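You operate a simulated robot arm through the tools that you are given. There is no shell and no other tool. Be economical: measure what you need, move in short steps, check, and stop when the job is done.

You run a simulated two-armed robot. Do the job below in one go: nothing can be reset, and whatever is moved stays where it is left.

JOB
Put two of the line blocks from the top of the left workbench on the top of the right workbench. Put the 30 mm steel block from the top of the left workbench in the orange bucket and the 20 mm steel block on top of the yellow thin paver there. Turn the dose dial to 4 ml. Open the lower drawer of the chest, take the roll of masking tape from the inside of the lower drawer of the chest and put it on the top of the mortar bench and shut the drawer again. Put the short grey slip on the top of the tilting shelf. Fetch the carton labelled "71" from the top of the right workbench and set it on the shelf of the right workbench. Put one of the wooden blocks from the top of the right workbench on top of the black half brick there. Push the clear drawer shut. Do these in any order. Set down upright: line block, brick.

The check looks at the end state, three seconds after you hand in, the way a careful person would. Anything else that was tipped, shoved, dropped, spilled or broken makes it a failure.

ROBOT AND FRAMES
Two 7-joint arms with fingered hands on one trunk, on a base that drives. Base frame: it is fixed to the floor where the robot stands at the start and does not move with it; the origin is under the middle of the robot, x ahead of it, y to its left, z up; the surface under the hand at the start is at about z = 850. Readings come in mm, rad, newtons and seconds.
The left shoulder is at the start at [53, 152, 1139], the right one opposite. With the tool pointing down near the work surface each hand reaches from about 420 to 820 mm from the robot's upright axis, wherever it stands, measured 20 degrees to its own side. Places, roughly: black narrow brick, red narrow brick, yellow narro [750, -1750, 1000]; clear drawer [500, -4300, 900]; dose dial [600, -200, 900]; half brick (10x10x6 cm) [800, -2300, 900]; line block (4x9x5 cm) [600, -100, 900]; lower drawer of the chest [500, -800, 400]; orange bucket (28x28x26 cm) [700, 200, 1000]; roll of masking tape (8x8x3 cm) [500, -1000, 300]; shelf of the right workbench [600, -2000, 300]; short grey slip (10x6x2 cm) [500, -1100, 900]; steel block [750, -250, 750]; thin paver (20x10x4 cm) [700, -600, 900]; top of the mortar bench [-1600, -4900, 800]; top of the right workbench [600, -2000, 800]; top of the tilting shelf [-1100, -1300, 900]; wooden block [750, -2500, 750]. Payload 3.8 kg a hand.
Tool frame (each hand has its own): the origin (TCP) lies between the finger pads and is the grasp point; the fingertips stand 30 mm ahead of it; z points along the fingers, y is the line along which they close. Largest opening 104 mm; the body of the gripper starts 35 mm behind the TCP. The gripper is a hand of 5 fingers: y runs from the thumb to the fingers, the wrist lies at [-15, -104, -178] in the tool frame, and closing takes about 1.5 s.
Orientation is that of the tool frame in the base frame, as [roll, pitch, yaw] about the fixed x, y, z axes, in that order (R = Rz(yaw) Ry(pitch) Rx(roll)). With the fingers straight down and the wrist toward the robot, the tool's x, y and z point along [0, 1, 0], [1, 0, 0] and [0, 0, -1] of the base frame.

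CONTROLS
- The arms move only by the tool servo_tool. It takes "left_commands", "right_commands" or both (then of equal length, played together; a hand with none holds still); each is a list of rows, each a list of 2 entries, a list of its own where there are three numbers: the shift along the tool's x, y, z in units of 20 mm (1.0 is 20 mm), then the turn, a rotation vector about the tool's x, y, z in units of 4 degrees (1.0 is 4 degrees). In form: [[[x, y, z], [wx, wy, wz]], ...]. A call has 1 to 8 rows; each row shifts and turns the commanded pose from where the row before left it, along the tool's axes as they then stand. "left_grip" and "right_grip" are, for a hand that has rows, the gripper command, from -1 (fully open) to 1 (shut), values between in proportion, set as the call begins (left out, the last holds). A call with a number of a shift or a turn outside -1 to 1 is refused whole. Each row takes 0.2 s and may step no farther than 50 mm and 0.15 rad from the row before; otherwise, or with a gripper value out of range, the whole call is refused. A pose out of reach is approached as far as the arm can. The call stops where the force on the tool passes 40 N (or 10 N more than at its start, if that is more) or the arm is blocked; 0.2 s more then pass. The fingers move at their own pace (about 72 mm/s each) and stop on an object; they squeeze with about 33 N. The grip force told is the motor's: it shows also when the fingers shut on nothing. Time passes only in rows, and 0.2 s behind the last, so rows that do not move let the fingers close. It gives the time, the measured TCP pose, the force on the tool (base axes), the opening and the grip force at its end, in the units of the frame above (readings bear some noise), with the torque about the TCP (base axes, N m) and any sound that the robot's microphone picked up, and new pictures: "views" is both (left out), scene, wrist or none (wrist: the cameras of the hands that moved).
- Cameras (640 x 400 px; columns grow to the right, rows downward): "scene" is now at [137, -28.9, 1291.2]; the picture's right is [-0.28, -0.96, 0.04], its down [-0.46, 0.10, -0.88] and it looks along [0.84, -0.27, -0.47] (base axes); focal length 214 px, centre (320, 200). "left" rides on the left gripper at [-80, -78, -141] in its tool frame; the picture's right is [-0.78, -0.30, 0.56], its down [0.54, -0.78, 0.33] and it looks along [0.33, 0.56, 0.76] (tool axes); focal length 247 px, centre (320, 200). "right" rides on the right gripper at [80, -78, -141] in its tool frame; the picture's right is [-0.78, 0.30, -0.56], its down [-0.54, -0.78, 0.33] and it looks along [-0.33, 0.56, 0.76] (tool axes); focal length 247 px, centre (320, 200). There is no depth. A picture from a camera that has moved, and an enlarged one, comes with that camera's place and axes in the base frame and with its lens. The place of the scene camera against the robot may be out by one fixed shift of up to 25 mm in any direction.
- lift_body(by): slides the trunk up (or, below 0, down) by that many mm; the arms and the scene camera ride with it, the base frame stays. It gives what a move gives, with no picture.
- steer(legs): drives the robot by 1 to 6 legs, each [ahead, left, turn to the left] in mm, mm and rad, along the robot's own axes; the way and the turn of a leg run together, so that a leg with both is an arc; at most 1500 mm and 3.142 rad a leg. The arms and the cameras ride along, it lands a little off, and it stops where it bumps. It gives what a move gives, and a new picture of the scene camera.
- finger_targets(index, middle, ring, little, thumb_bend, thumb_turn, hand): sets how far each is bent, from 0 (flat) to 1 (curled in); at 0.3 the hand is open as for a grip, at 0.7 the pads meet at the TCP. One left out holds its place. A second passes; each finger stops where it meets its share of the squeeze, and holds until it gets a number again. A gripper value or a shape takes the hand back. It gives what a move gives, with no picture; readings hold the bend of each and the force on index, middle, ring, little, thumb and palm. thumb_turn goes from beside the hand (0) to across from the fingers (1), as for a grip.
- hand_shape(shape, hand): the hand has 5 fingers and takes this shape, open, in about a second: jaw (thumb against the fingers, like two jaws); tri (thumb and two fingers); tip (a fingertip pinch); poke (one finger out to press); point (the index stretched); flat (the hand flat); cup (the hand cupped); fist (a fist). The gripper value then closes the fingers along that shape, each until it touches; the sizes above hold for jaw. It gives what a move gives, with no picture.
- turn_head(pan, tilt): turns the head with the scene camera to pan (to the left, within 1.396 rad either way) and tilt (down, from -0.506 to 1.204), counted from straight ahead of the robot. It gives what a move gives, and a new picture of the scene camera.
- inspect(camera, box): a new picture of the part [left, top, right, bottom] of that camera's present view, enlarged. No time passes.
- sign_off(): hands the job in; it is judged then, once.

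Go step by step. Nothing tells you exact positions but the pictures and the camera data: compare them with the known pose of the tool, close in by small moves and look again before you grip or let go. The budget is 525 turns and 360 pictures, counting those below and the enlarged ones. Unless the task says otherwise, let go and move clear before handing in.

The tools are called after ">>>" by a JSON object that holds its "fn" and its "kwargs". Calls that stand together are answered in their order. servo_tool: Moves the arms, as the interface text tells. Its arguments: {"type":"object","properties":{"left_commands":{"type":"array"},"left_grip":{"type":"number"},"right_commands":{"type":"array"},"right_grip":{"type":"number"},"views":{"type":"string","enum":["both","scene","wrist","none"]}},"required":[]} The other tools are called the same way: lift_body (by) slides the trunk up or down; hand_shape (shape, hand) gives the hand a shape; finger_targets (index, middle, ring, little, thumb_bend, thumb_turn, hand) moves the fingers one by one; steer (legs) drives the base; turn_head (pan, tilt) turns the head that bears the scene camera; inspect (camera, box) takes an enlarged picture of a part of a camera's view; sign_off () hands the job in.

At the start:

```text
time_s: 0.0
left_eef_pos: [595.7, 16.2, 1357.3]
left_tcp_rot: [-3.139, 0.0, 1.574]
left_force: [-0.5, -0.3, 0.1]
left_wrist_torque: [0.02, -0.02, -0.03]
left_gripper_width: 103.7
left_finger_force: 0.3
left_shape: jaw
left_bend: [0.3, 0.3, 0.3, 0.3, 0.3, 0.98]
left_finger forces: [0.0, 0.0, 0.1, 0.0, 0.0, 0.0]
right_eef_pos: [344.7, -414.9, 1272.7]
right_tcp_rot: [3.141, -0.001, 1.572]
right_force: [0.3, 0.3, -0.3]
right_wrist_torque: [-0.02, 0.03, -0.01]
right_gripper_width: 103.7
right_finger_force: 0.0
right_shape: jaw
right_bend: [0.3, 0.3, 0.3, 0.3, 0.3, 0.98]
right_finger forces: [0.0, 0.1, 0.0, 0.1, 0.0, 0.0]
trunk travel left (down, up): [-218.0, 238.0]
robot x, y, heading: [1.5, 4.1, 0.001]
head pan, tilt: [-0.286, 0.344]
```

scene: 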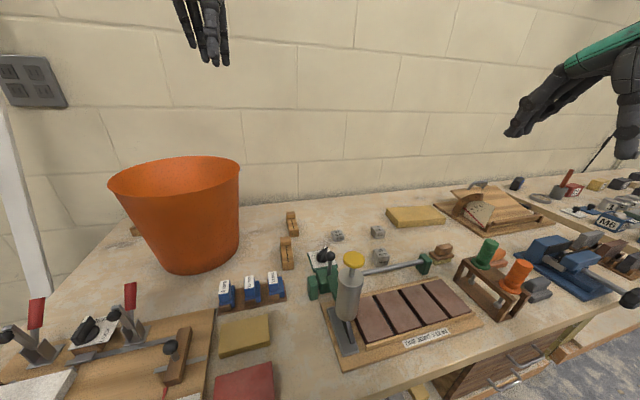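
right: 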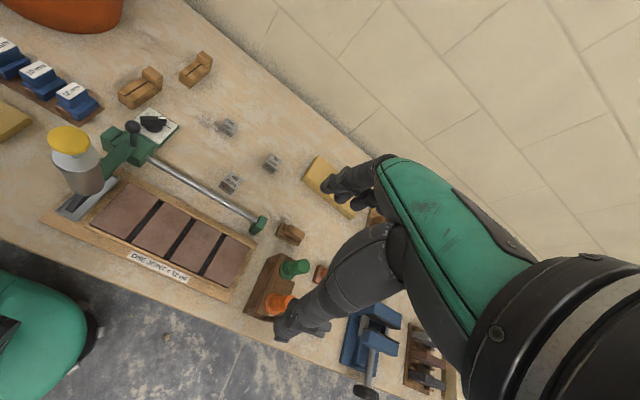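
left: 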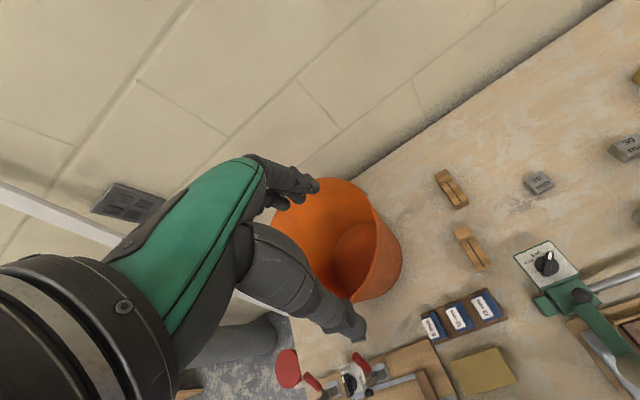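

I see the left workbench with the bucket, wooden line blocks, steel blocks, the dose dial and a yellow paver. I'll enlarge the views to identify them.

>>> {"fn": "inspect", "kwargs": {"camera": "scene", "box": [210, 190, 450, 340]}}

>>> {"fn": "inspect", "kwargs": {"camera": "left", "box": [400, 120, 640, 270]}}

>>> {"fn": "inspect", "kwargs": {"camera": "right", "box": [100, 40, 420, 240]}}

>>> {"fn": "inspect", "kwargs": {"camera": "scene", "box": [430, 160, 640, 300]}}

```text
2.67 times, centred on (330, 265) of scene
camera zoom: at [137.0, -28.9, 1291.2], right [-0.28, -0.96, 0.04], down [-0.46, 0.1, -0.88], along [0.84, -0.27, -0.47], focal length 572 px, centre (293, 27)
```

zoom: 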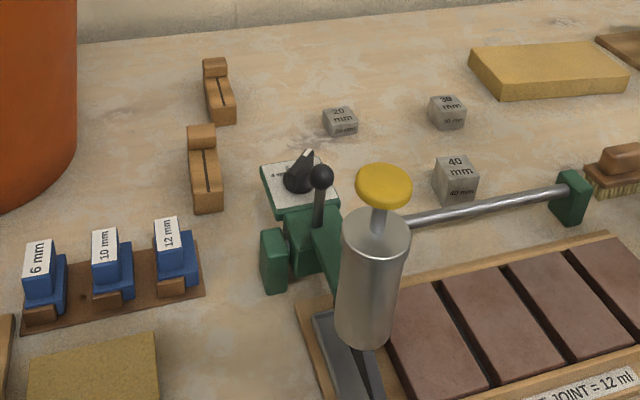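

```text
2.67 times, centred on (520, 195) of left
camera zoom: at [518.1, -65.5, 1497.7], right [-0.3, -0.78, -0.56], down [-0.78, 0.53, -0.33], along [0.55, 0.33, -0.76], focal length 659 px, centre (-213, 213)
```

zoom: 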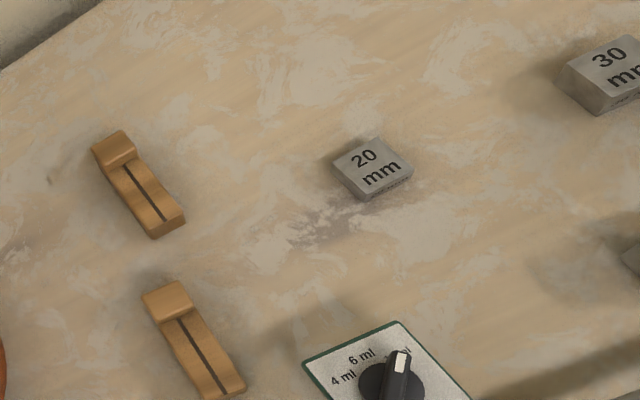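

```text
2.00 times, centred on (260, 140) of right
camera zoom: at [266.2, -334.7, 1414.1], right [0.3, -0.78, 0.56], down [-0.78, -0.54, -0.33], along [0.56, -0.33, -0.76], focal length 494 px, centre (440, 320)
```

zoom: 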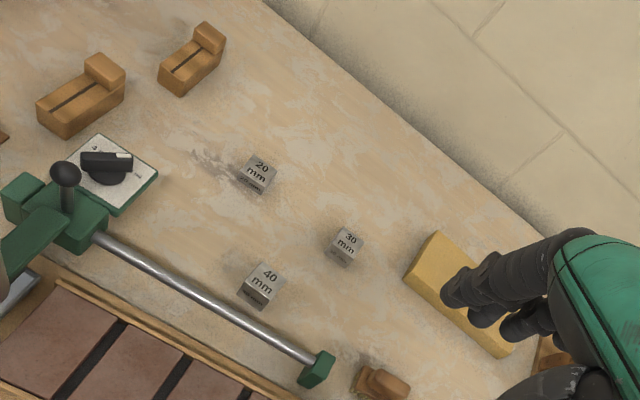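

```text
2.86 times, centred on (535, 230) of scene
camera zoom: at [137.0, -28.9, 1291.2], right [-0.28, -0.96, 0.04], down [-0.46, 0.1, -0.88], along [0.84, -0.27, -0.47], focal length 613 px, centre (-294, 114)
```

zoom: 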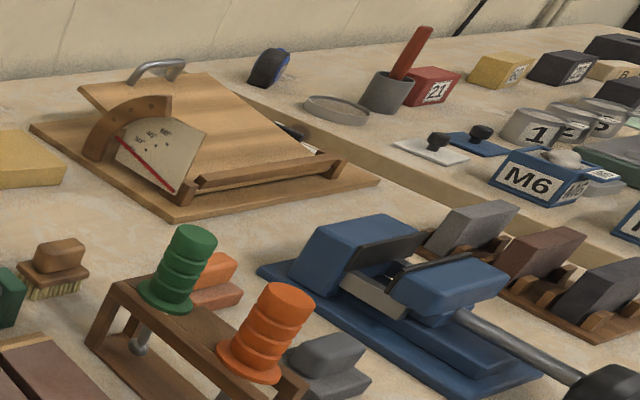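

The steel blocks are near (690,-265) and (680,-400), the yellow paver is near (710,-577), and the line blocks are near (764,-128) and (630,-90). I'll sidestep right so the right hand can take the 20 mm block.

>>> {"fn": "steer", "kwargs": {"legs": [[0, -200, 0]]}}

>>> {"fn": "servo_tool", "kwargs": {"right_commands": [[[1, 1, 1], [0, 0, 0]], [[1, 1, 1], [0, 0, 0]], [[1, 1, 1], [0, 0, 0]], [[1, 1, 1], [0, 0, 0]], [[0.5, 1, 1], [0, 0, 0]], [[0, 1, 1], [0, 0, 0]], [[0, 1, 1], [0, 0, 0]], [[0, 1, 1], [0, 0, 0]]], "views": "none"}}

>>> {"fn": "servo_tool", "kwargs": {"right_commands": [[[0, 1, 1], [0, 0, 0]], [[0, 1, 1], [0, 0, 0]], [[0, 1, 1], [0, 0, 0]], [[0, 0.5, 1], [0, 0, 0]]], "views": "wrist"}}

```text
time_s: 1.6
left_eef_pos: [596.2, -181.8, 1354.8]
left_tcp_rot: [-3.14, 0.001, 1.575]
left_force: [0.6, 0.1, 0.6]
left_wrist_torque: [0.02, -0.02, 0.02]
left_gripper_width: 103.8
left_finger_force: 0.1
left_shape: jaw
left_bend: [0.3, 0.3, 0.3, 0.3, 0.3, 0.98]
left_finger forces: [0.1, 0.0, 0.0, 0.0, 0.0, 0.0]
right_eef_pos: [345.8, -613.4, 1273.9]
right_tcp_rot: [3.14, 0.0, 1.574]
right_force: [-0.2, -0.3, 0.6]
right_wrist_torque: [0.0, 0.01, 0.0]
right_gripper_width: 103.9
right_finger_force: 0.0
right_shape: jaw
right_bend: [0.3, 0.3, 0.3, 0.3, 0.3, 0.98]
right_finger forces: [0.0, 0.0, 0.0, 0.0, 0.0, 0.0]
trunk travel left (down, up): [-218.0, 238.0]
robot x, y, heading: [-1.1, -200.4, 0.003]
head pan, tilt: [-0.286, 0.344]
camera scene: at [137.3, -228.4, 1291.2], right [-0.28, -0.96, 0.04], down [-0.46, 0.09, -0.88], along [0.84, -0.27, -0.47], focal length 214 px, centre (320, 200)
```

scene: 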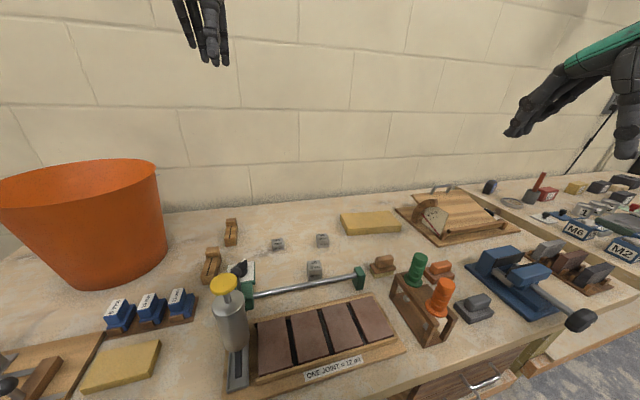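

```text
time_s: 3.4
left_eef_pos: [596.5, -182.9, 1354.9]
left_tcp_rot: [-3.14, 0.0, 1.574]
left_force: [-0.1, 0.2, 0.6]
left_wrist_torque: [0.01, -0.02, 0.0]
left_gripper_width: 103.8
left_finger_force: 0.0
left_shape: jaw
left_bend: [0.3, 0.3, 0.3, 0.3, 0.3, 0.98]
left_finger forces: [0.0, 0.0, 0.0, 0.0, 0.0, 0.0]
right_eef_pos: [507.1, -524.5, 1112.5]
right_tcp_rot: [3.141, 0.002, 1.572]
right_force: [0.0, -0.5, -0.2]
right_wrist_torque: [-0.01, 0.05, -0.02]
right_gripper_width: 103.7
right_finger_force: 0.1
right_shape: jaw
right_bend: [0.3, 0.3, 0.3, 0.3, 0.3, 0.98]
right_finger forces: [0.0, 0.0, 0.0, 0.0, 0.0, 0.0]
trunk travel left (down, up): [-218.0, 238.0]
robot x, y, heading: [0.4, -202.3, 0.001]
head pan, tilt: [-0.286, 0.344]
```

```text
time_s: 4.4
left_eef_pos: [596.8, -182.5, 1355.7]
left_tcp_rot: [-3.141, -0.001, 1.574]
left_force: [-0.1, -0.4, 0.5]
left_wrist_torque: [0.0, 0.0, -0.01]
left_gripper_width: 103.7
left_finger_force: 0.0
left_shape: jaw
left_bend: [0.3, 0.3, 0.3, 0.3, 0.3, 0.98]
left_finger forces: [0.0, 0.1, 0.0, 0.0, 0.0, 0.1]
right_eef_pos: [577.1, -523.4, 1031.3]
right_tcp_rot: [3.142, 0.0, 1.574]
right_force: [0.1, -0.7, -1.0]
right_wrist_torque: [-0.02, -0.03, 0.02]
right_gripper_width: 103.7
right_finger_force: 0.0
right_shape: jaw
right_bend: [0.3, 0.3, 0.3, 0.3, 0.3, 0.98]
right_finger forces: [0.0, 0.1, 0.0, 0.0, 0.1, 0.0]
trunk travel left (down, up): [-218.0, 238.0]
robot x, y, heading: [-1.1, -200.8, -0.002]
head pan, tilt: [-0.286, 0.344]
camera right: at [498.1, -444.2, 1173.9], right [0.3, -0.77, 0.56], down [-0.78, -0.54, -0.33], along [0.56, -0.33, -0.76], focal length 247 px, centre (320, 200)
```

right: 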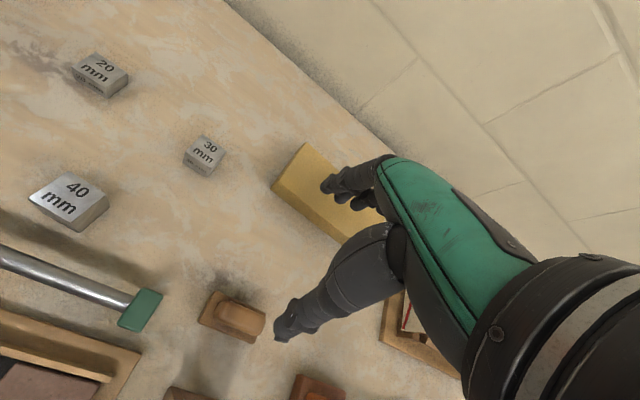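

The 20 mm block is at about (697,-266). I'll move the right hand above it for a closer look.

>>> {"fn": "servo_tool", "kwargs": {"right_commands": [[[1, 0.8, 0], [0, 0, 0]], [[1, 0.8, 0], [0, 0, 0]], [[1, 0.8, 0], [0, 0, 0]], [[1, 0.8, 0], [0, 0, 0]], [[1, 0.8, 0], [0, 0, 0]], [[1, 0.8, 0], [0, 0, 0]], [[1, 0.8, 0.5], [0, 0, 0]], [[1, 0.4, 0.5], [0, 0, 0]]], "views": "none"}}

>>> {"fn": "servo_tool", "kwargs": {"right_commands": [[[1, 0, 0.6], [0, 0, 0]], [[1, 0, 0.6], [0, 0, 0]], [[1, 0, 0.6], [0, 0, 0]], [[1, 0, 0.6], [0, 0, 0]], [[0.8, 0, 0], [0, 0, 0]]], "views": "wrist"}}

```text
time_s: 6.2
left_eef_pos: [597.3, -184.2, 1355.2]
left_tcp_rot: [-3.139, -0.001, 1.575]
left_force: [0.0, -0.4, -0.6]
left_wrist_torque: [-0.01, 0.02, 0.0]
left_gripper_width: 103.5
left_finger_force: 0.1
left_shape: jaw
left_bend: [0.3, 0.3, 0.3, 0.3, 0.3, 0.98]
left_finger forces: [0.0, 0.0, 0.0, 0.0, 0.0, 0.0]
right_eef_pos: [691.6, -368.2, 1009.5]
right_tcp_rot: [3.14, 0.0, 1.572]
right_force: [0.9, 0.0, 0.4]
right_wrist_torque: [0.02, -0.03, 0.01]
right_gripper_width: 103.6
right_finger_force: 0.1
right_shape: jaw
right_bend: [0.3, 0.3, 0.3, 0.3, 0.3, 0.98]
right_finger forces: [0.0, 0.0, 0.0, 0.0, 0.1, 0.0]
right hand out of reach, approached as far as the arm can: row 8
trunk travel left (down, up): [-218.0, 238.0]
robot x, y, heading: [0.9, -202.3, 0.005]
head pan, tilt: [-0.286, 0.344]
```

```text
time_s: 7.4
left_eef_pos: [596.2, -183.1, 1356.1]
left_tcp_rot: [-3.138, -0.001, 1.574]
left_force: [0.3, 0.1, -0.1]
left_wrist_torque: [0.0, -0.02, -0.03]
left_gripper_width: 103.7
left_finger_force: 0.1
left_shape: jaw
left_bend: [0.3, 0.3, 0.3, 0.3, 0.3, 0.98]
left_finger forces: [0.1, 0.0, 0.0, 0.0, 0.0, 0.1]
right_eef_pos: [641.1, -311.3, 971.2]
right_tcp_rot: [3.14, 0.0, 1.572]
right_force: [-0.9, 0.5, 0.4]
right_wrist_torque: [0.01, 0.02, 0.01]
right_gripper_width: 103.6
right_finger_force: 0.0
right_shape: jaw
right_bend: [0.3, 0.3, 0.3, 0.3, 0.3, 0.98]
right_finger forces: [0.1, 0.1, 0.1, 0.0, 0.0, 0.0]
right hand out of reach, approached as far as the arm can: row 1, 2, 3, 4, 5
trunk travel left (down, up): [-218.0, 238.0]
robot x, y, heading: [-1.0, -199.2, -0.001]
head pan, tilt: [-0.286, 0.344]
camera right: at [562.5, -232.7, 1113.1], right [0.3, -0.78, 0.56], down [-0.78, -0.54, -0.33], along [0.56, -0.33, -0.76], focal length 247 px, centre (320, 200)
```

right: 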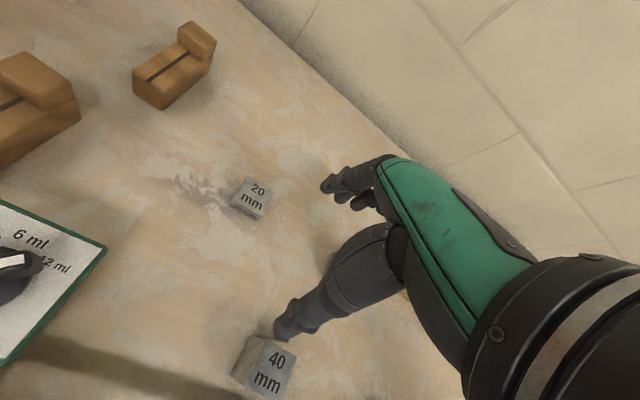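

The pose is out of reach at this angle. I'll raise the hand and shift the base left so the block is on the right arm's own side.

>>> {"fn": "servo_tool", "kwargs": {"right_commands": [[[0, -0.5, -1], [0, 0, 0]], [[0, -1, -1], [0, 0, 0]], [[0, -1, -1], [0, 0, 0]], [[0, 0, -1], [0, 0, 0]], [[0, 0, -1], [0, 0, 0]]], "views": "none"}}

>>> {"fn": "steer", "kwargs": {"legs": [[0, 150, 0]]}}

```text
time_s: 8.6
left_eef_pos: [595.7, -183.6, 1356.6]
left_tcp_rot: [3.141, 0.0, 1.574]
left_force: [0.6, 0.8, 0.1]
left_wrist_torque: [0.01, 0.02, 0.0]
left_gripper_width: 103.4
left_finger_force: 0.0
left_shape: jaw
left_bend: [0.3, 0.3, 0.3, 0.3, 0.3, 0.98]
left_finger forces: [0.0, 0.0, 0.1, 0.0, 0.1, 0.1]
right_eef_pos: [590.3, -312.0, 1072.1]
right_tcp_rot: [3.141, 0.002, 1.575]
right_force: [-0.1, -0.1, -0.6]
right_wrist_torque: [0.0, 0.0, -0.04]
right_gripper_width: 103.7
right_finger_force: 0.0
right_shape: jaw
right_bend: [0.3, 0.3, 0.3, 0.3, 0.3, 0.98]
right_finger forces: [0.0, 0.1, 0.0, 0.1, 0.0, 0.2]
trunk travel left (down, up): [-218.0, 238.0]
robot x, y, heading: [-5.8, -203.8, 0.003]
head pan, tilt: [-0.286, 0.344]
```

```text
time_s: 10.0
left_eef_pos: [596.2, -35.5, 1355.8]
left_tcp_rot: [-3.139, -0.002, 1.574]
left_force: [-1.1, -0.9, -0.6]
left_wrist_torque: [0.03, 0.03, -0.02]
left_gripper_width: 103.6
left_finger_force: 0.0
left_shape: jaw
left_bend: [0.3, 0.3, 0.3, 0.3, 0.3, 0.98]
left_finger forces: [0.0, 0.0, 0.1, 0.0, 0.1, 0.1]
right_eef_pos: [590.7, -163.7, 1071.3]
right_tcp_rot: [3.14, -0.001, 1.571]
right_force: [0.6, 0.4, -0.6]
right_wrist_torque: [0.03, 0.02, -0.04]
right_gripper_width: 103.8
right_finger_force: 0.0
right_shape: jaw
right_bend: [0.3, 0.3, 0.3, 0.3, 0.3, 0.98]
right_finger forces: [0.1, 0.0, 0.1, 0.1, 0.1, 0.0]
trunk travel left (down, up): [-218.0, 238.0]
robot x, y, heading: [1.1, -52.1, -0.0]
head pan, tilt: [-0.286, 0.344]
camera scene: at [137.1, -81.5, 1291.1], right [-0.28, -0.96, 0.04], down [-0.46, 0.1, -0.88], along [0.84, -0.26, -0.47], focal length 214 px, centre (320, 200)
```

scene: 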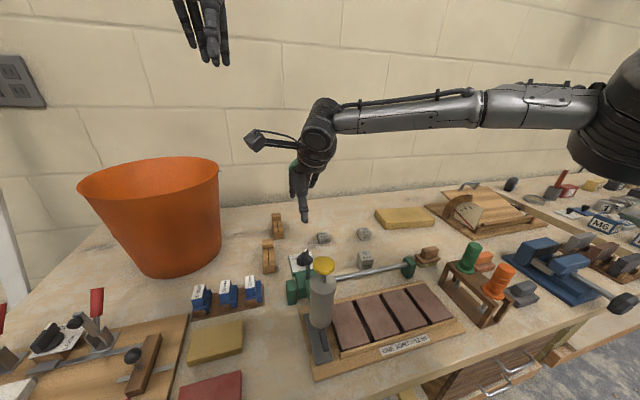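

Robot is at y=-52. Now moving the right hand over the 20 mm block at about (697,-266).

>>> {"fn": "servo_tool", "kwargs": {"right_commands": [[[-0.85, 0.87, 0.9], [0, 0, 0]], [[-0.85, 0.87, 0.9], [0, 0, 0]], [[-0.85, 0.87, 0.9], [0, 0, 0]], [[-0.85, 0.87, 0.9], [0, 0, 0]], [[-0.85, 0.87, 0.9], [0, 0, 0]], [[-0.85, 0.87, 0.9], [0, 0, 0]]], "views": "wrist"}}

```text
time_s: 11.4
left_eef_pos: [596.1, -34.4, 1355.2]
left_tcp_rot: [-3.139, 0.0, 1.576]
left_force: [-0.4, -0.9, 1.0]
left_wrist_torque: [-0.01, 0.02, 0.01]
left_gripper_width: 103.7
left_finger_force: 0.2
left_shape: jaw
left_bend: [0.3, 0.3, 0.3, 0.3, 0.3, 0.98]
left_finger forces: [0.1, 0.0, 0.0, 0.0, 0.1, 0.0]
right_eef_pos: [696.6, -265.2, 962.8]
right_tcp_rot: [-3.14, 0.001, 1.573]
right_force: [0.5, -0.2, 0.1]
right_wrist_torque: [0.01, -0.02, -0.02]
right_gripper_width: 103.6
right_finger_force: 0.0
right_shape: jaw
right_bend: [0.3, 0.3, 0.3, 0.3, 0.3, 0.98]
right_finger forces: [0.1, 0.0, 0.0, 0.0, 0.0, 0.0]
trunk travel left (down, up): [-218.0, 238.0]
robot x, y, heading: [-0.5, -52.1, -0.002]
head pan, tilt: [-0.286, 0.344]
camera right: at [618.2, -186.0, 1104.5], right [0.3, -0.78, 0.56], down [-0.78, -0.54, -0.33], along [0.56, -0.33, -0.76], focal length 247 px, centre (320, 200)
```

right: 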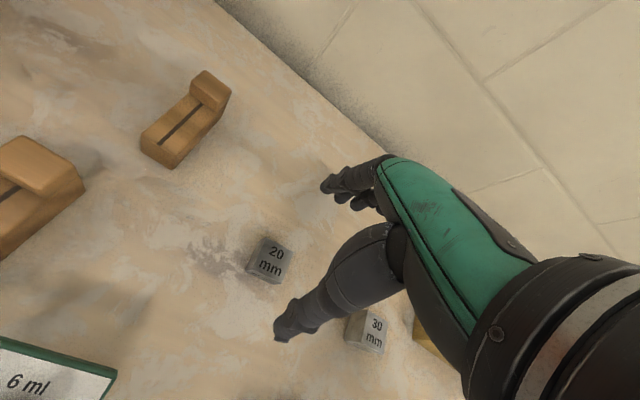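

>>> {"fn": "inspect", "kwargs": {"camera": "right", "box": [220, 200, 420, 360]}}

```text
2.50 times, centred on (320, 280) of right
camera zoom: at [618.2, -186.0, 1104.5], right [0.3, -0.78, 0.56], down [-0.78, -0.54, -0.33], along [0.56, -0.33, -0.76], focal length 617 px, centre (320, 0)
```

zoom: 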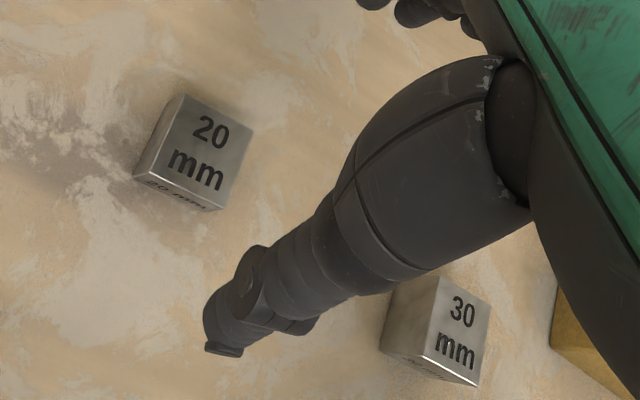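

The block is about 32×32×20, axis aligned, at (696,-264). I'm descending with the fingertips just above the bench.

>>> {"fn": "servo_tool", "kwargs": {"right_commands": [[[0, 0, 1], [0, 0, 0]], [[0, 0, 1], [0, 0, 0]], [[0, 0, 1], [0, 0, 0]], [[0, 0, 0.6], [0, 0, 0]]], "right_grip": -0.3, "views": "wrist"}}

```text
time_s: 12.4
left_eef_pos: [595.9, -33.9, 1355.5]
left_tcp_rot: [-3.139, -0.001, 1.574]
left_force: [-0.2, -0.4, -0.1]
left_wrist_torque: [-0.03, 0.02, -0.03]
left_gripper_width: 103.4
left_finger_force: 0.1
left_shape: jaw
left_bend: [0.3, 0.3, 0.3, 0.3, 0.3, 0.98]
left_finger forces: [0.0, 0.0, 0.0, 0.0, 0.0, 0.0]
right_eef_pos: [690.4, -268.2, 893.2]
right_tcp_rot: [3.14, 0.0, 1.573]
right_force: [0.2, 0.5, 0.8]
right_wrist_torque: [0.01, -0.04, -0.01]
right_gripper_width: 67.9
right_finger_force: 0.1
right_shape: jaw
right_bend: [0.28, 0.39, 0.35, 0.36, 0.62, 1.0]
right_finger forces: [0.1, 0.1, 0.0, 0.0, 0.0, 0.0]
right hand out of reach, approached as far as the arm can: row 4
trunk travel left (down, up): [-218.0, 238.0]
robot x, y, heading: [1.7, -51.0, 0.002]
head pan, tilt: [-0.286, 0.344]
camera right: at [611.9, -188.8, 1035.3], right [0.3, -0.78, 0.56], down [-0.78, -0.54, -0.33], along [0.56, -0.33, -0.76], focal length 247 px, centre (320, 200)
```

right: 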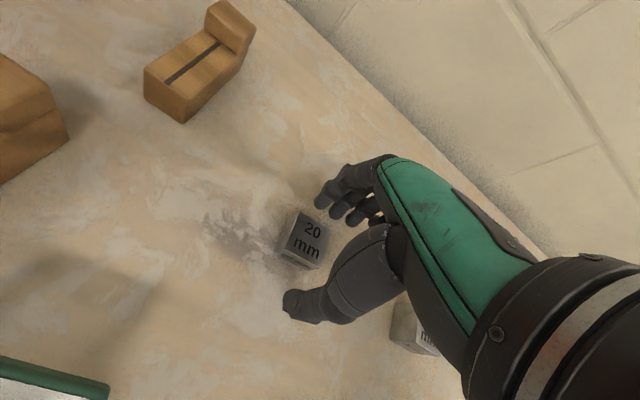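

The arm is at its reach limit here. I'll look down to see how much room the base has in front.

>>> {"fn": "turn_head", "kwargs": {"pan": 0.0, "tilt": 1.15}}

```text
time_s: 13.5
left_eef_pos: [596.9, -34.6, 1355.2]
left_tcp_rot: [-3.14, 0.0, 1.575]
left_force: [0.8, 0.4, -0.1]
left_wrist_torque: [0.01, 0.01, 0.01]
left_gripper_width: 103.7
left_finger_force: 0.0
left_shape: jaw
left_bend: [0.3, 0.3, 0.3, 0.3, 0.3, 0.98]
left_finger forces: [0.0, 0.0, 0.0, 0.0, 0.0, 0.0]
right_eef_pos: [690.0, -268.5, 894.6]
right_tcp_rot: [-3.14, 0.001, 1.571]
right_force: [0.3, 0.4, -0.2]
right_wrist_torque: [0.01, 0.02, 0.0]
right_gripper_width: 67.9
right_finger_force: 0.0
right_shape: jaw
right_bend: [0.28, 0.39, 0.35, 0.36, 0.62, 1.0]
right_finger forces: [0.1, 0.1, 0.0, 0.1, 0.0, 0.1]
trunk travel left (down, up): [-218.0, 238.0]
robot x, y, heading: [4.7, -52.4, 0.004]
head pan, tilt: [0.0, 1.15]
camera scene: at [97.9, -53.8, 1231.2], right [0.0, -1.0, 0.0], down [-0.96, 0.0, -0.27], along [0.27, 0.0, -0.96], focal length 214 px, centre (320, 200)
```

scene: 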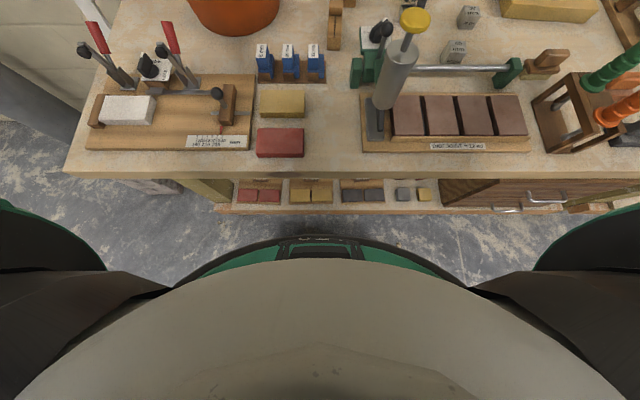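

The bench edge is at about x=261 and the torso has clearance. I'll raise the hand and drive ahead 50 mm.

>>> {"fn": "servo_tool", "kwargs": {"right_commands": [[[0, 0, -1], [0, 0, 0]], [[0, 0, -1], [0, 0, 0]], [[0, 0, -1], [0, 0, 0]]], "views": "none"}}

>>> {"fn": "steer", "kwargs": {"legs": [[50, 0, 0]]}}

```text
time_s: 14.3
left_eef_pos: [595.2, -34.8, 1355.7]
left_tcp_rot: [3.141, 0.001, 1.574]
left_force: [0.5, -0.9, 0.2]
left_wrist_torque: [-0.04, -0.01, -0.01]
left_gripper_width: 103.6
left_finger_force: 0.0
left_shape: jaw
left_bend: [0.3, 0.3, 0.3, 0.3, 0.3, 0.98]
left_finger forces: [0.0, 0.0, 0.0, 0.0, 0.0, 0.0]
right_eef_pos: [690.1, -267.7, 953.4]
right_tcp_rot: [-3.139, 0.003, 1.572]
right_force: [-0.1, 0.2, 0.2]
right_wrist_torque: [-0.03, -0.03, -0.01]
right_gripper_width: 67.9
right_finger_force: 0.1
right_shape: jaw
right_bend: [0.28, 0.39, 0.35, 0.36, 0.62, 1.0]
right_finger forces: [0.1, 0.0, 0.1, 0.0, 0.0, 0.0]
trunk travel left (down, up): [-218.0, 238.0]
robot x, y, heading: [-0.6, -46.2, 0.003]
head pan, tilt: [0.0, 1.15]
```

```text
time_s: 15.4
left_eef_pos: [646.9, -33.9, 1351.4]
left_tcp_rot: [-3.135, -0.002, 1.575]
left_force: [0.8, 0.2, -0.7]
left_wrist_torque: [-0.01, 0.08, -0.03]
left_gripper_width: 103.8
left_finger_force: 0.1
left_shape: jaw
left_bend: [0.3, 0.3, 0.3, 0.3, 0.3, 0.98]
left_finger forces: [0.0, 0.0, 0.0, 0.1, 0.0, 0.0]
right_eef_pos: [740.0, -269.0, 950.1]
right_tcp_rot: [-3.136, 0.002, 1.573]
right_force: [0.9, -0.2, -0.7]
right_wrist_torque: [0.04, 0.01, -0.02]
right_gripper_width: 68.0
right_finger_force: 0.2
right_shape: jaw
right_bend: [0.28, 0.39, 0.35, 0.36, 0.62, 1.0]
right_finger forces: [0.0, 0.0, 0.1, 0.0, 0.1, 0.1]
trunk travel left (down, up): [-218.0, 238.0]
robot x, y, heading: [50.5, -53.4, 0.002]
head pan, tilt: [0.0, 1.15]
stopped in leg 1: the robot was blocked; the commanded pose is now the measured one
camera scene: at [148.7, -53.8, 1230.2], right [0.0, -1.0, 0.0], down [-0.97, 0.0, -0.26], along [0.26, 0.0, -0.97], focal length 214 px, centre (320, 200)
```

scene: 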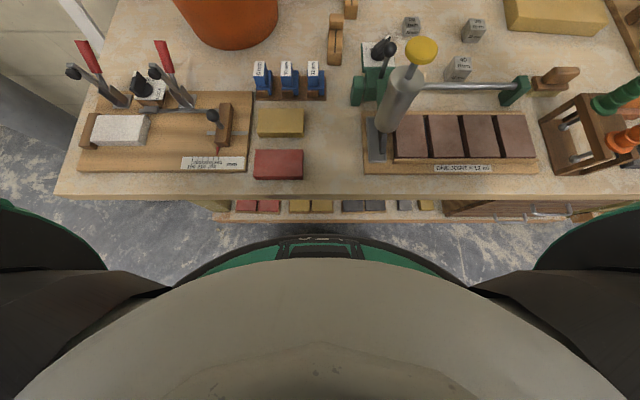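

The robot just touched the bench at x≈50, so I'll back off 15 mm and use that as the limit.

>>> {"fn": "steer", "kwargs": {"legs": [[-15, 0, 0]]}}

>>> {"fn": "servo_tool", "kwargs": {"right_commands": [[[0.2, -0.95, 0.5], [0, 0, 0]], [[0, -0.5, 0.5], [0, 0, 0]]], "views": "wrist"}}

```text
time_s: 16.1
left_eef_pos: [631.2, -35.3, 1354.5]
left_tcp_rot: [-3.137, 0.0, 1.575]
left_force: [-0.3, 0.1, 0.2]
left_wrist_torque: [0.02, 0.03, -0.02]
left_gripper_width: 103.5
left_finger_force: 0.1
left_shape: jaw
left_bend: [0.3, 0.3, 0.3, 0.3, 0.3, 0.98]
left_finger forces: [0.0, 0.1, 0.1, 0.0, 0.1, 0.1]
right_eef_pos: [723.6, -270.0, 951.5]
right_tcp_rot: [-3.138, -0.001, 1.571]
right_force: [0.4, 1.0, -0.8]
right_wrist_torque: [-0.04, 0.02, -0.02]
right_gripper_width: 67.9
right_finger_force: 0.1
right_shape: jaw
right_bend: [0.28, 0.39, 0.35, 0.36, 0.62, 1.0]
right_finger forces: [0.1, 0.0, 0.0, 0.0, 0.0, 0.0]
trunk travel left (down, up): [-218.0, 238.0]
robot x, y, heading: [32.1, -50.8, -0.001]
head pan, tilt: [0.0, 1.15]
camera scene: at [131.7, -53.9, 1230.5], right [0.0, -1.0, 0.0], down [-0.96, 0.0, -0.26], along [0.26, 0.0, -0.96], focal length 214 px, centre (320, 200)
```

scene: 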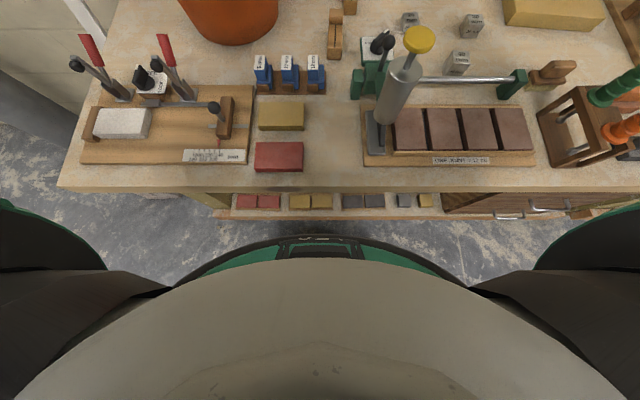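

```text
time_s: 16.7
left_eef_pos: [627.4, -36.2, 1353.7]
left_tcp_rot: [-3.139, 0.001, 1.573]
left_force: [1.3, 0.8, -0.7]
left_wrist_torque: [-0.02, 0.0, 0.01]
left_gripper_width: 103.8
left_finger_force: 0.1
left_shape: jaw
left_bend: [0.3, 0.3, 0.3, 0.3, 0.3, 0.98]
left_finger forces: [0.0, 0.0, 0.1, 0.0, 0.0, 0.0]
right_eef_pos: [693.2, -265.1, 932.7]
right_tcp_rot: [3.141, 0.002, 1.571]
right_force: [0.2, 0.3, 0.3]
right_wrist_torque: [0.02, 0.0, 0.01]
right_gripper_width: 67.8
right_finger_force: 0.1
right_shape: jaw
right_bend: [0.28, 0.39, 0.35, 0.36, 0.62, 1.0]
right_finger forces: [0.1, 0.0, 0.1, 0.0, 0.1, 0.1]
trunk travel left (down, up): [-218.0, 238.0]
robot x, y, heading: [28.7, -52.7, 0.0]
head pan, tilt: [0.0, 1.15]
camera right: at [614.2, -184.9, 1075.0], right [0.3, -0.78, 0.56], down [-0.78, -0.54, -0.33], along [0.56, -0.33, -0.76], focal length 247 px, centre (320, 200)
```

right: 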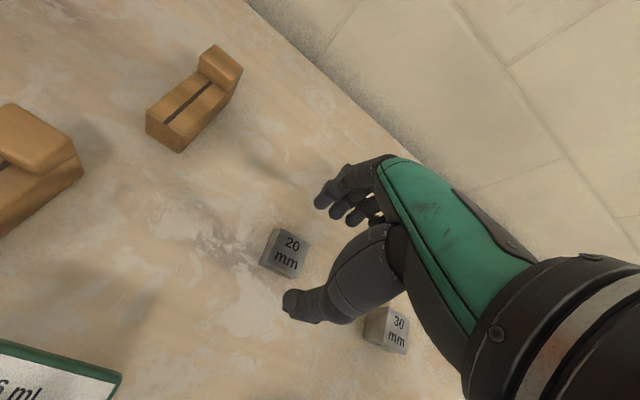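

>>> {"fn": "servo_tool", "kwargs": {"right_commands": [[[0, 0.15, 0.8], [0, 0, 0]], [[0, 0, 0.8], [0, 0, 0]], [[0, 0, 0.7], [0, 0, 0]]], "views": "wrist"}}

```text
time_s: 17.5
left_eef_pos: [626.1, -35.4, 1355.8]
left_tcp_rot: [-3.14, 0.001, 1.573]
left_force: [-0.8, -0.3, 0.3]
left_wrist_torque: [0.0, -0.01, -0.02]
left_gripper_width: 103.8
left_finger_force: 0.1
left_shape: jaw
left_bend: [0.3, 0.3, 0.3, 0.3, 0.3, 0.98]
left_finger forces: [0.1, 0.0, 0.0, 0.0, 0.1, 0.0]
right_eef_pos: [695.1, -264.1, 888.7]
right_tcp_rot: [3.141, 0.0, 1.57]
right_force: [0.1, 0.1, 0.9]
right_wrist_torque: [-0.03, 0.0, 0.0]
right_gripper_width: 67.9
right_finger_force: 0.1
right_shape: jaw
right_bend: [0.28, 0.39, 0.35, 0.36, 0.62, 1.0]
right_finger forces: [0.1, 0.0, 0.0, 0.1, 0.0, 0.1]
trunk travel left (down, up): [-218.0, 238.0]
robot x, y, heading: [30.4, -49.5, 0.001]
head pan, tilt: [0.0, 1.15]
camera right: at [615.8, -184.7, 1029.1], right [0.3, -0.78, 0.56], down [-0.78, -0.54, -0.33], along [0.56, -0.33, -0.76], focal length 247 px, centre (320, 200)
```

right: 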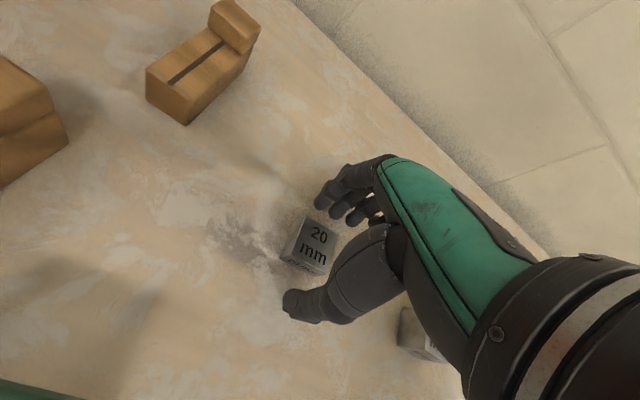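

>>> {"fn": "servo_tool", "kwargs": {"right_commands": [[[0, 0, 0.1], [0, 0, 0]], [[0, 0, 0], [0, 0, 0]], [[0, 0, 0], [0, 0, 0]], [[0, 0, 0], [0, 0, 0]], [[0, 0, 0], [0, 0, 0]], [[0, 0, 0], [0, 0, 0]]], "right_grip": 1, "views": "wrist"}}

```text
time_s: 18.9
left_eef_pos: [627.4, -35.0, 1355.6]
left_tcp_rot: [-3.139, -0.001, 1.572]
left_force: [0.1, 0.0, 0.2]
left_wrist_torque: [-0.03, 0.01, 0.0]
left_gripper_width: 103.8
left_finger_force: 0.1
left_shape: jaw
left_bend: [0.3, 0.3, 0.3, 0.3, 0.3, 0.98]
left_finger forces: [0.0, 0.0, 0.0, 0.0, 0.0, 0.0]
right_eef_pos: [694.8, -264.1, 885.4]
right_tcp_rot: [3.141, -0.001, 1.57]
right_force: [-1.1, -0.2, 0.1]
right_wrist_torque: [-0.03, -0.04, 0.01]
right_gripper_width: 30.0
right_finger_force: 32.7
right_shape: jaw
right_bend: [0.74, 0.53, 0.58, 0.55, 0.75, 1.0]
right_finger forces: [18.4, 9.7, 0.0, 0.1, 28.4, 0.0]
trunk travel left (down, up): [-218.0, 238.0]
robot x, y, heading: [30.3, -54.2, 0.005]
head pan, tilt: [0.0, 1.15]
camera right: at [616.0, -184.7, 1027.5], right [0.3, -0.78, 0.56], down [-0.78, -0.54, -0.33], along [0.56, -0.33, -0.76], focal length 247 px, centre (320, 200)
```

right: 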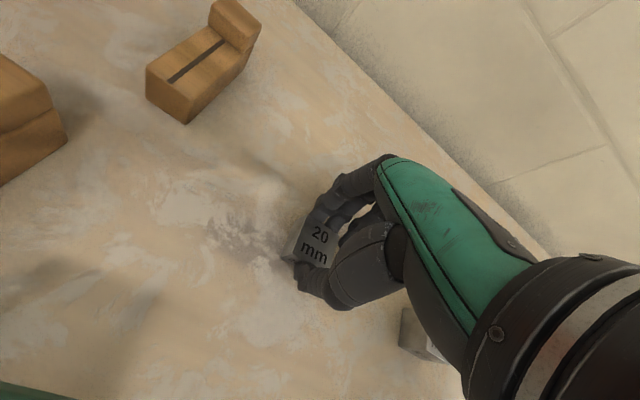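

Gripped at 30 mm. I'll lift and drive right toward the paver.

>>> {"fn": "servo_tool", "kwargs": {"right_commands": [[[0, 0, -1], [0, 0, 0]], [[0, 0, -1], [0, 0, 0]], [[0, 0, -1], [0, 0, 0]], [[0, 0, -1], [0, 0, 0]], [[0, 0, -1], [0, 0, 0]], [[0, 0, -1], [0, 0, 0]]], "views": "wrist"}}

>>> {"fn": "steer", "kwargs": {"legs": [[0, -330, 0]]}}

>>> {"fn": "servo_tool", "kwargs": {"right_commands": [[[0.3, 0.3, 0], [0, 0, 0]]], "views": "wrist"}}

```text
time_s: 20.3
left_eef_pos: [625.7, -35.7, 1356.6]
left_tcp_rot: [-3.139, 0.0, 1.573]
left_force: [-0.7, -0.2, 0.3]
left_wrist_torque: [-0.04, 0.02, 0.0]
left_gripper_width: 103.8
left_finger_force: 0.0
left_shape: jaw
left_bend: [0.3, 0.3, 0.3, 0.3, 0.3, 0.98]
left_finger forces: [0.0, 0.0, 0.0, 0.1, 0.1, 0.1]
right_eef_pos: [694.2, -264.1, 1007.1]
right_tcp_rot: [-3.141, -0.001, 1.57]
right_force: [0.4, 0.9, -1.8]
right_wrist_torque: [-0.03, -0.01, 0.0]
right_gripper_width: 29.7
right_finger_force: 33.3
right_shape: jaw
right_bend: [0.74, 0.53, 0.58, 0.55, 0.75, 1.0]
right_finger forces: [18.5, 9.7, 0.0, 0.1, 28.4, 0.0]
trunk travel left (down, up): [-218.0, 238.0]
robot x, y, heading: [28.5, -52.7, 0.001]
head pan, tilt: [0.0, 1.15]
camera right: at [615.9, -185.1, 1148.4], right [0.3, -0.78, 0.56], down [-0.78, -0.54, -0.33], along [0.56, -0.33, -0.76], focal length 247 px, centre (320, 200)
```

right: 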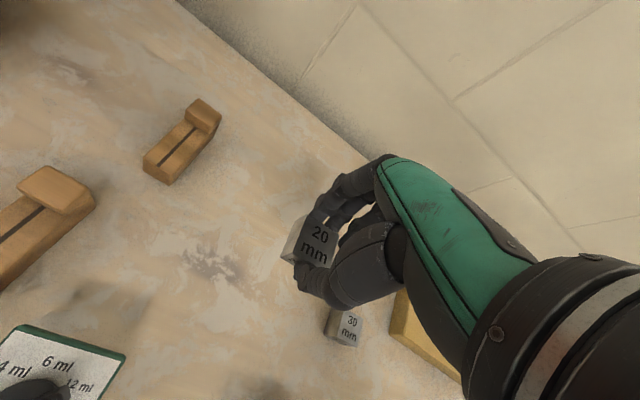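

```text
time_s: 22.5
left_eef_pos: [626.9, -364.1, 1355.2]
left_tcp_rot: [-3.139, -0.001, 1.571]
left_force: [1.1, -0.7, -0.7]
left_wrist_torque: [-0.02, -0.01, 0.03]
left_gripper_width: 103.8
left_finger_force: 0.1
left_shape: jaw
left_bend: [0.3, 0.3, 0.3, 0.3, 0.3, 0.98]
left_finger forces: [0.0, 0.1, 0.1, 0.0, 0.1, 0.0]
right_eef_pos: [693.9, -593.9, 1007.4]
right_tcp_rot: [-3.141, 0.002, 1.57]
right_force: [-0.8, -0.1, -1.3]
right_wrist_torque: [0.03, -0.01, -0.01]
right_gripper_width: 29.9
right_finger_force: 33.1
right_shape: jaw
right_bend: [0.74, 0.53, 0.58, 0.55, 0.75, 1.0]
right_finger forces: [18.5, 9.8, 0.1, 0.0, 28.4, 0.0]
trunk travel left (down, up): [-218.0, 238.0]
robot x, y, heading: [35.0, -383.0, 0.0]
head pan, tilt: [0.0, 1.15]
camera scene: at [128.4, -382.2, 1231.1], right [0.0, -1.0, 0.0], down [-0.96, 0.0, -0.27], along [0.27, 0.0, -0.96], focal length 214 px, centre (320, 200)
```

scene: 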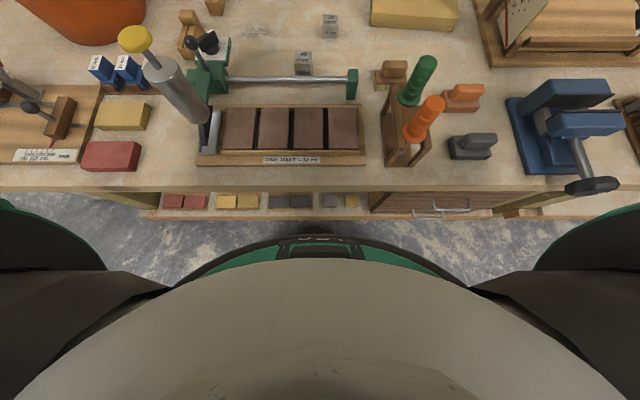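

```text
time_s: 22.9
left_eef_pos: [627.6, -363.2, 1354.3]
left_tcp_rot: [-3.14, 0.002, 1.571]
left_force: [0.6, 0.2, -0.4]
left_wrist_torque: [-0.03, -0.01, 0.0]
left_gripper_width: 103.8
left_finger_force: 0.0
left_shape: jaw
left_bend: [0.3, 0.3, 0.3, 0.3, 0.3, 0.98]
left_finger forces: [0.0, 0.0, 0.0, 0.0, 0.0, 0.1]
right_eef_pos: [701.3, -586.7, 1006.2]
right_tcp_rot: [-3.142, 0.001, 1.573]
right_force: [0.6, -0.9, -0.9]
right_wrist_torque: [0.01, 0.01, -0.01]
right_gripper_width: 29.9
right_finger_force: 32.6
right_shape: jaw
right_bend: [0.74, 0.53, 0.58, 0.55, 0.75, 1.0]
right_finger forces: [18.5, 9.9, 0.0, 0.0, 28.3, 0.0]
trunk travel left (down, up): [-218.0, 238.0]
robot x, y, heading: [28.2, -380.6, -0.002]
head pan, tilt: [0.0, 1.15]
camera right: at [622.4, -507.2, 1148.2], right [0.3, -0.78, 0.56], down [-0.78, -0.53, -0.33], along [0.56, -0.34, -0.76], focal length 247 px, centre (320, 200)
```

right: 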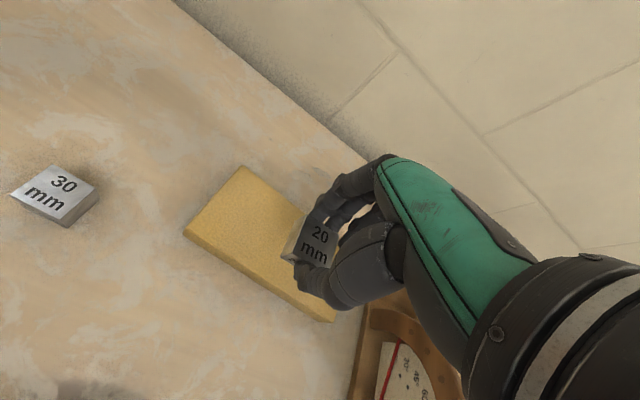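

Paver spans about x 691–788, y −507 to −700. I'll lower the block onto it near (718,-595).

>>> {"fn": "servo_tool", "kwargs": {"right_commands": [[[-0.2, 0.5, 1], [0, 0, 0]], [[-0.2, 0.35, 1], [0, 0, 0]], [[0, 0, 1], [0, 0, 0]], [[0, 0, 0.6], [0, 0, 0]]], "views": "wrist"}}

```text
time_s: 23.9
left_eef_pos: [626.2, -364.7, 1354.6]
left_tcp_rot: [-3.138, 0.0, 1.572]
left_force: [0.2, 0.3, 0.3]
left_wrist_torque: [0.02, -0.02, 0.02]
left_gripper_width: 103.8
left_finger_force: 0.0
left_shape: jaw
left_bend: [0.3, 0.3, 0.3, 0.3, 0.3, 0.98]
left_finger forces: [0.0, 0.0, 0.0, 0.0, 0.0, 0.0]
right_eef_pos: [717.6, -597.7, 933.8]
right_tcp_rot: [3.141, -0.001, 1.57]
right_force: [-0.7, 0.7, -1.2]
right_wrist_torque: [0.01, 0.03, 0.01]
right_gripper_width: 29.8
right_finger_force: 32.5
right_shape: jaw
right_bend: [0.74, 0.53, 0.58, 0.55, 0.75, 1.0]
right_finger forces: [18.5, 9.8, 0.0, 0.0, 28.4, 0.0]
trunk travel left (down, up): [-218.0, 238.0]
robot x, y, heading: [27.8, -381.1, 0.002]
head pan, tilt: [0.0, 1.15]
camera right: at [639.4, -516.8, 1075.7], right [0.3, -0.78, 0.56], down [-0.78, -0.53, -0.33], along [0.56, -0.34, -0.76], focal length 247 px, centre (320, 200)
```

right: 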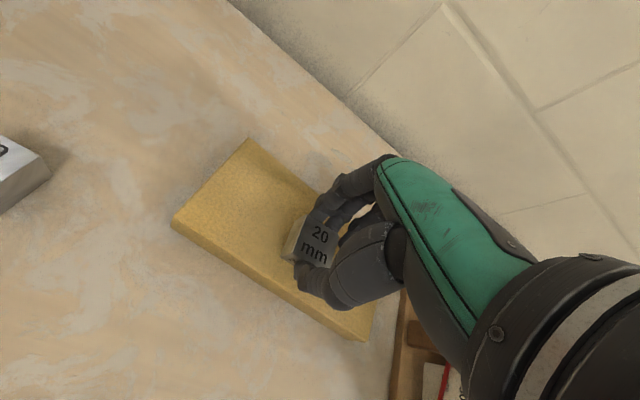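

>>> {"fn": "servo_tool", "kwargs": {"right_commands": [[[0, 0, 0.2], [0, 0, 0]], [[0, 0, 0.15], [0, 0, 0]], [[0, 0, 0], [0, 0, 0]]], "views": "none"}}

```text
time_s: 24.7
left_eef_pos: [626.5, -363.9, 1355.0]
left_tcp_rot: [-3.14, 0.002, 1.573]
left_force: [-0.3, -0.5, -0.6]
left_wrist_torque: [-0.02, -0.02, -0.01]
left_gripper_width: 103.6
left_finger_force: 0.1
left_shape: jaw
left_bend: [0.3, 0.3, 0.3, 0.3, 0.3, 0.98]
left_finger forces: [0.0, 0.0, 0.0, 0.1, 0.0, 0.1]
right_eef_pos: [716.5, -596.2, 927.8]
right_tcp_rot: [-3.141, 0.001, 1.571]
right_force: [-0.4, 0.2, -1.8]
right_wrist_torque: [-0.01, -0.01, 0.0]
right_gripper_width: 29.8
right_finger_force: 33.1
right_shape: jaw
right_bend: [0.74, 0.53, 0.58, 0.55, 0.75, 1.0]
right_finger forces: [18.5, 9.8, 0.0, 0.0, 28.3, 0.0]
trunk travel left (down, up): [-218.0, 238.0]
robot x, y, heading: [30.8, -383.3, -0.0]
head pan, tilt: [0.0, 1.15]
```

>>> {"fn": "servo_tool", "kwargs": {"right_commands": [[[0, 0, 0.12], [0, 0, 0]], [[0, 0, 0.12], [0, 0, 0]], [[0, 0, 0], [0, 0, 0]]], "views": "wrist"}}

```text
time_s: 25.5
left_eef_pos: [627.4, -365.4, 1355.1]
left_tcp_rot: [-3.14, 0.0, 1.57]
left_force: [-0.1, 0.1, -0.3]
left_wrist_torque: [-0.03, -0.01, 0.01]
left_gripper_width: 104.0
left_finger_force: 0.1
left_shape: jaw
left_bend: [0.3, 0.3, 0.3, 0.3, 0.3, 0.98]
left_finger forces: [0.0, 0.0, 0.0, 0.0, 0.0, 0.0]
right_eef_pos: [716.4, -597.5, 921.9]
right_tcp_rot: [-3.141, -0.001, 1.571]
right_force: [-0.7, 0.3, -1.4]
right_wrist_torque: [-0.05, 0.0, 0.0]
right_gripper_width: 29.9
right_finger_force: 33.5
right_shape: jaw
right_bend: [0.74, 0.53, 0.58, 0.55, 0.75, 1.0]
right_finger forces: [18.6, 9.8, 0.1, 0.0, 28.4, 0.0]
trunk travel left (down, up): [-218.0, 238.0]
robot x, y, heading: [28.5, -380.6, -0.0]
head pan, tilt: [0.0, 1.15]
camera right: at [639.2, -516.8, 1064.1], right [0.3, -0.78, 0.56], down [-0.78, -0.53, -0.33], along [0.56, -0.34, -0.76], focal length 247 px, centre (320, 200)
```

right: 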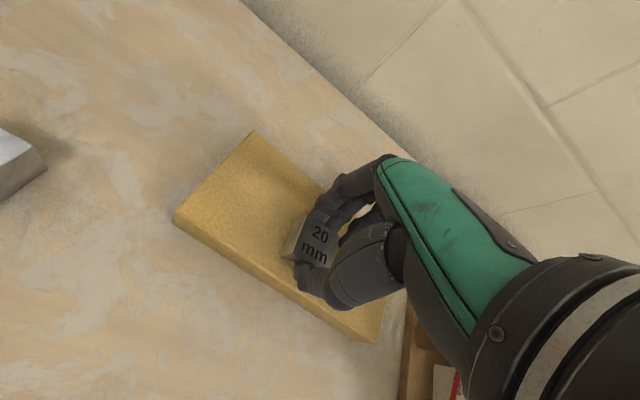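

>>> {"fn": "servo_tool", "kwargs": {"right_commands": [[[0, 0, 0.1], [0, 0, 0]], [[0, 0, 0.1], [0, 0, 0]], [[0, 0, 0], [0, 0, 0]]], "views": "none"}}

```text
time_s: 26.3
left_eef_pos: [625.8, -363.6, 1356.4]
left_tcp_rot: [-3.138, 0.001, 1.57]
left_force: [-0.7, -0.2, 0.7]
left_wrist_torque: [-0.01, 0.01, 0.0]
left_gripper_width: 103.5
left_finger_force: 0.0
left_shape: jaw
left_bend: [0.3, 0.3, 0.3, 0.3, 0.3, 0.98]
left_finger forces: [0.0, 0.0, 0.1, 0.0, 0.0, 0.0]
right_eef_pos: [717.7, -597.8, 919.2]
right_tcp_rot: [-3.14, 0.0, 1.569]
right_force: [-0.1, 0.0, -1.5]
right_wrist_torque: [-0.02, 0.03, -0.01]
right_gripper_width: 29.7
right_finger_force: 33.4
right_shape: jaw
right_bend: [0.74, 0.53, 0.58, 0.55, 0.75, 1.0]
right_finger forces: [18.5, 9.7, 0.0, 0.0, 28.3, 0.1]
trunk travel left (down, up): [-218.0, 238.0]
robot x, y, heading: [32.4, -380.7, -0.0]
head pan, tilt: [0.0, 1.15]
```

>>> {"fn": "servo_tool", "kwargs": {"right_commands": [[[0, 0, 0.1], [0, 0, 0]], [[0, 0, 0.1], [0, 0, 0]], [[0, 0, 0.1], [0, 0, 0]], [[0, 0, 0], [0, 0, 0]]], "views": "wrist"}}

```text
time_s: 27.3
left_eef_pos: [622.9, -364.7, 1356.7]
left_tcp_rot: [3.142, 0.0, 1.57]
left_force: [0.1, -0.2, -0.4]
left_wrist_torque: [-0.03, 0.01, 0.01]
left_gripper_width: 103.8
left_finger_force: 0.1
left_shape: jaw
left_bend: [0.3, 0.3, 0.3, 0.3, 0.3, 0.98]
left_finger forces: [0.1, 0.0, 0.0, 0.0, 0.1, 0.0]
right_eef_pos: [717.5, -595.6, 916.5]
right_tcp_rot: [3.135, 0.0, 1.568]
right_force: [1.9, -0.9, 16.4]
right_wrist_torque: [-0.01, -0.18, -0.03]
right_gripper_width: 30.9
right_finger_force: 33.2
right_shape: jaw
right_bend: [0.74, 0.53, 0.58, 0.55, 0.75, 1.0]
right_finger forces: [20.6, 11.8, 0.0, 0.0, 30.3, 0.1]
trunk travel left (down, up): [-218.0, 238.0]
robot x, y, heading: [29.1, -380.1, -0.001]
head pan, tilt: [0.0, 1.15]
camera right: at [637.7, -516.4, 1057.7], right [0.29, -0.78, 0.56], down [-0.78, -0.53, -0.34], along [0.56, -0.33, -0.76], focal length 247 px, centre (320, 200)
```

right: 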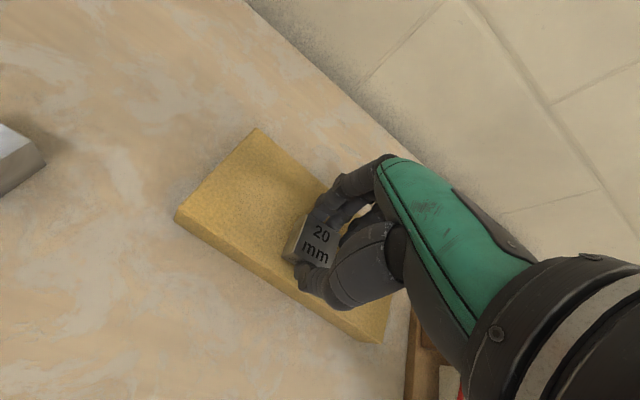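

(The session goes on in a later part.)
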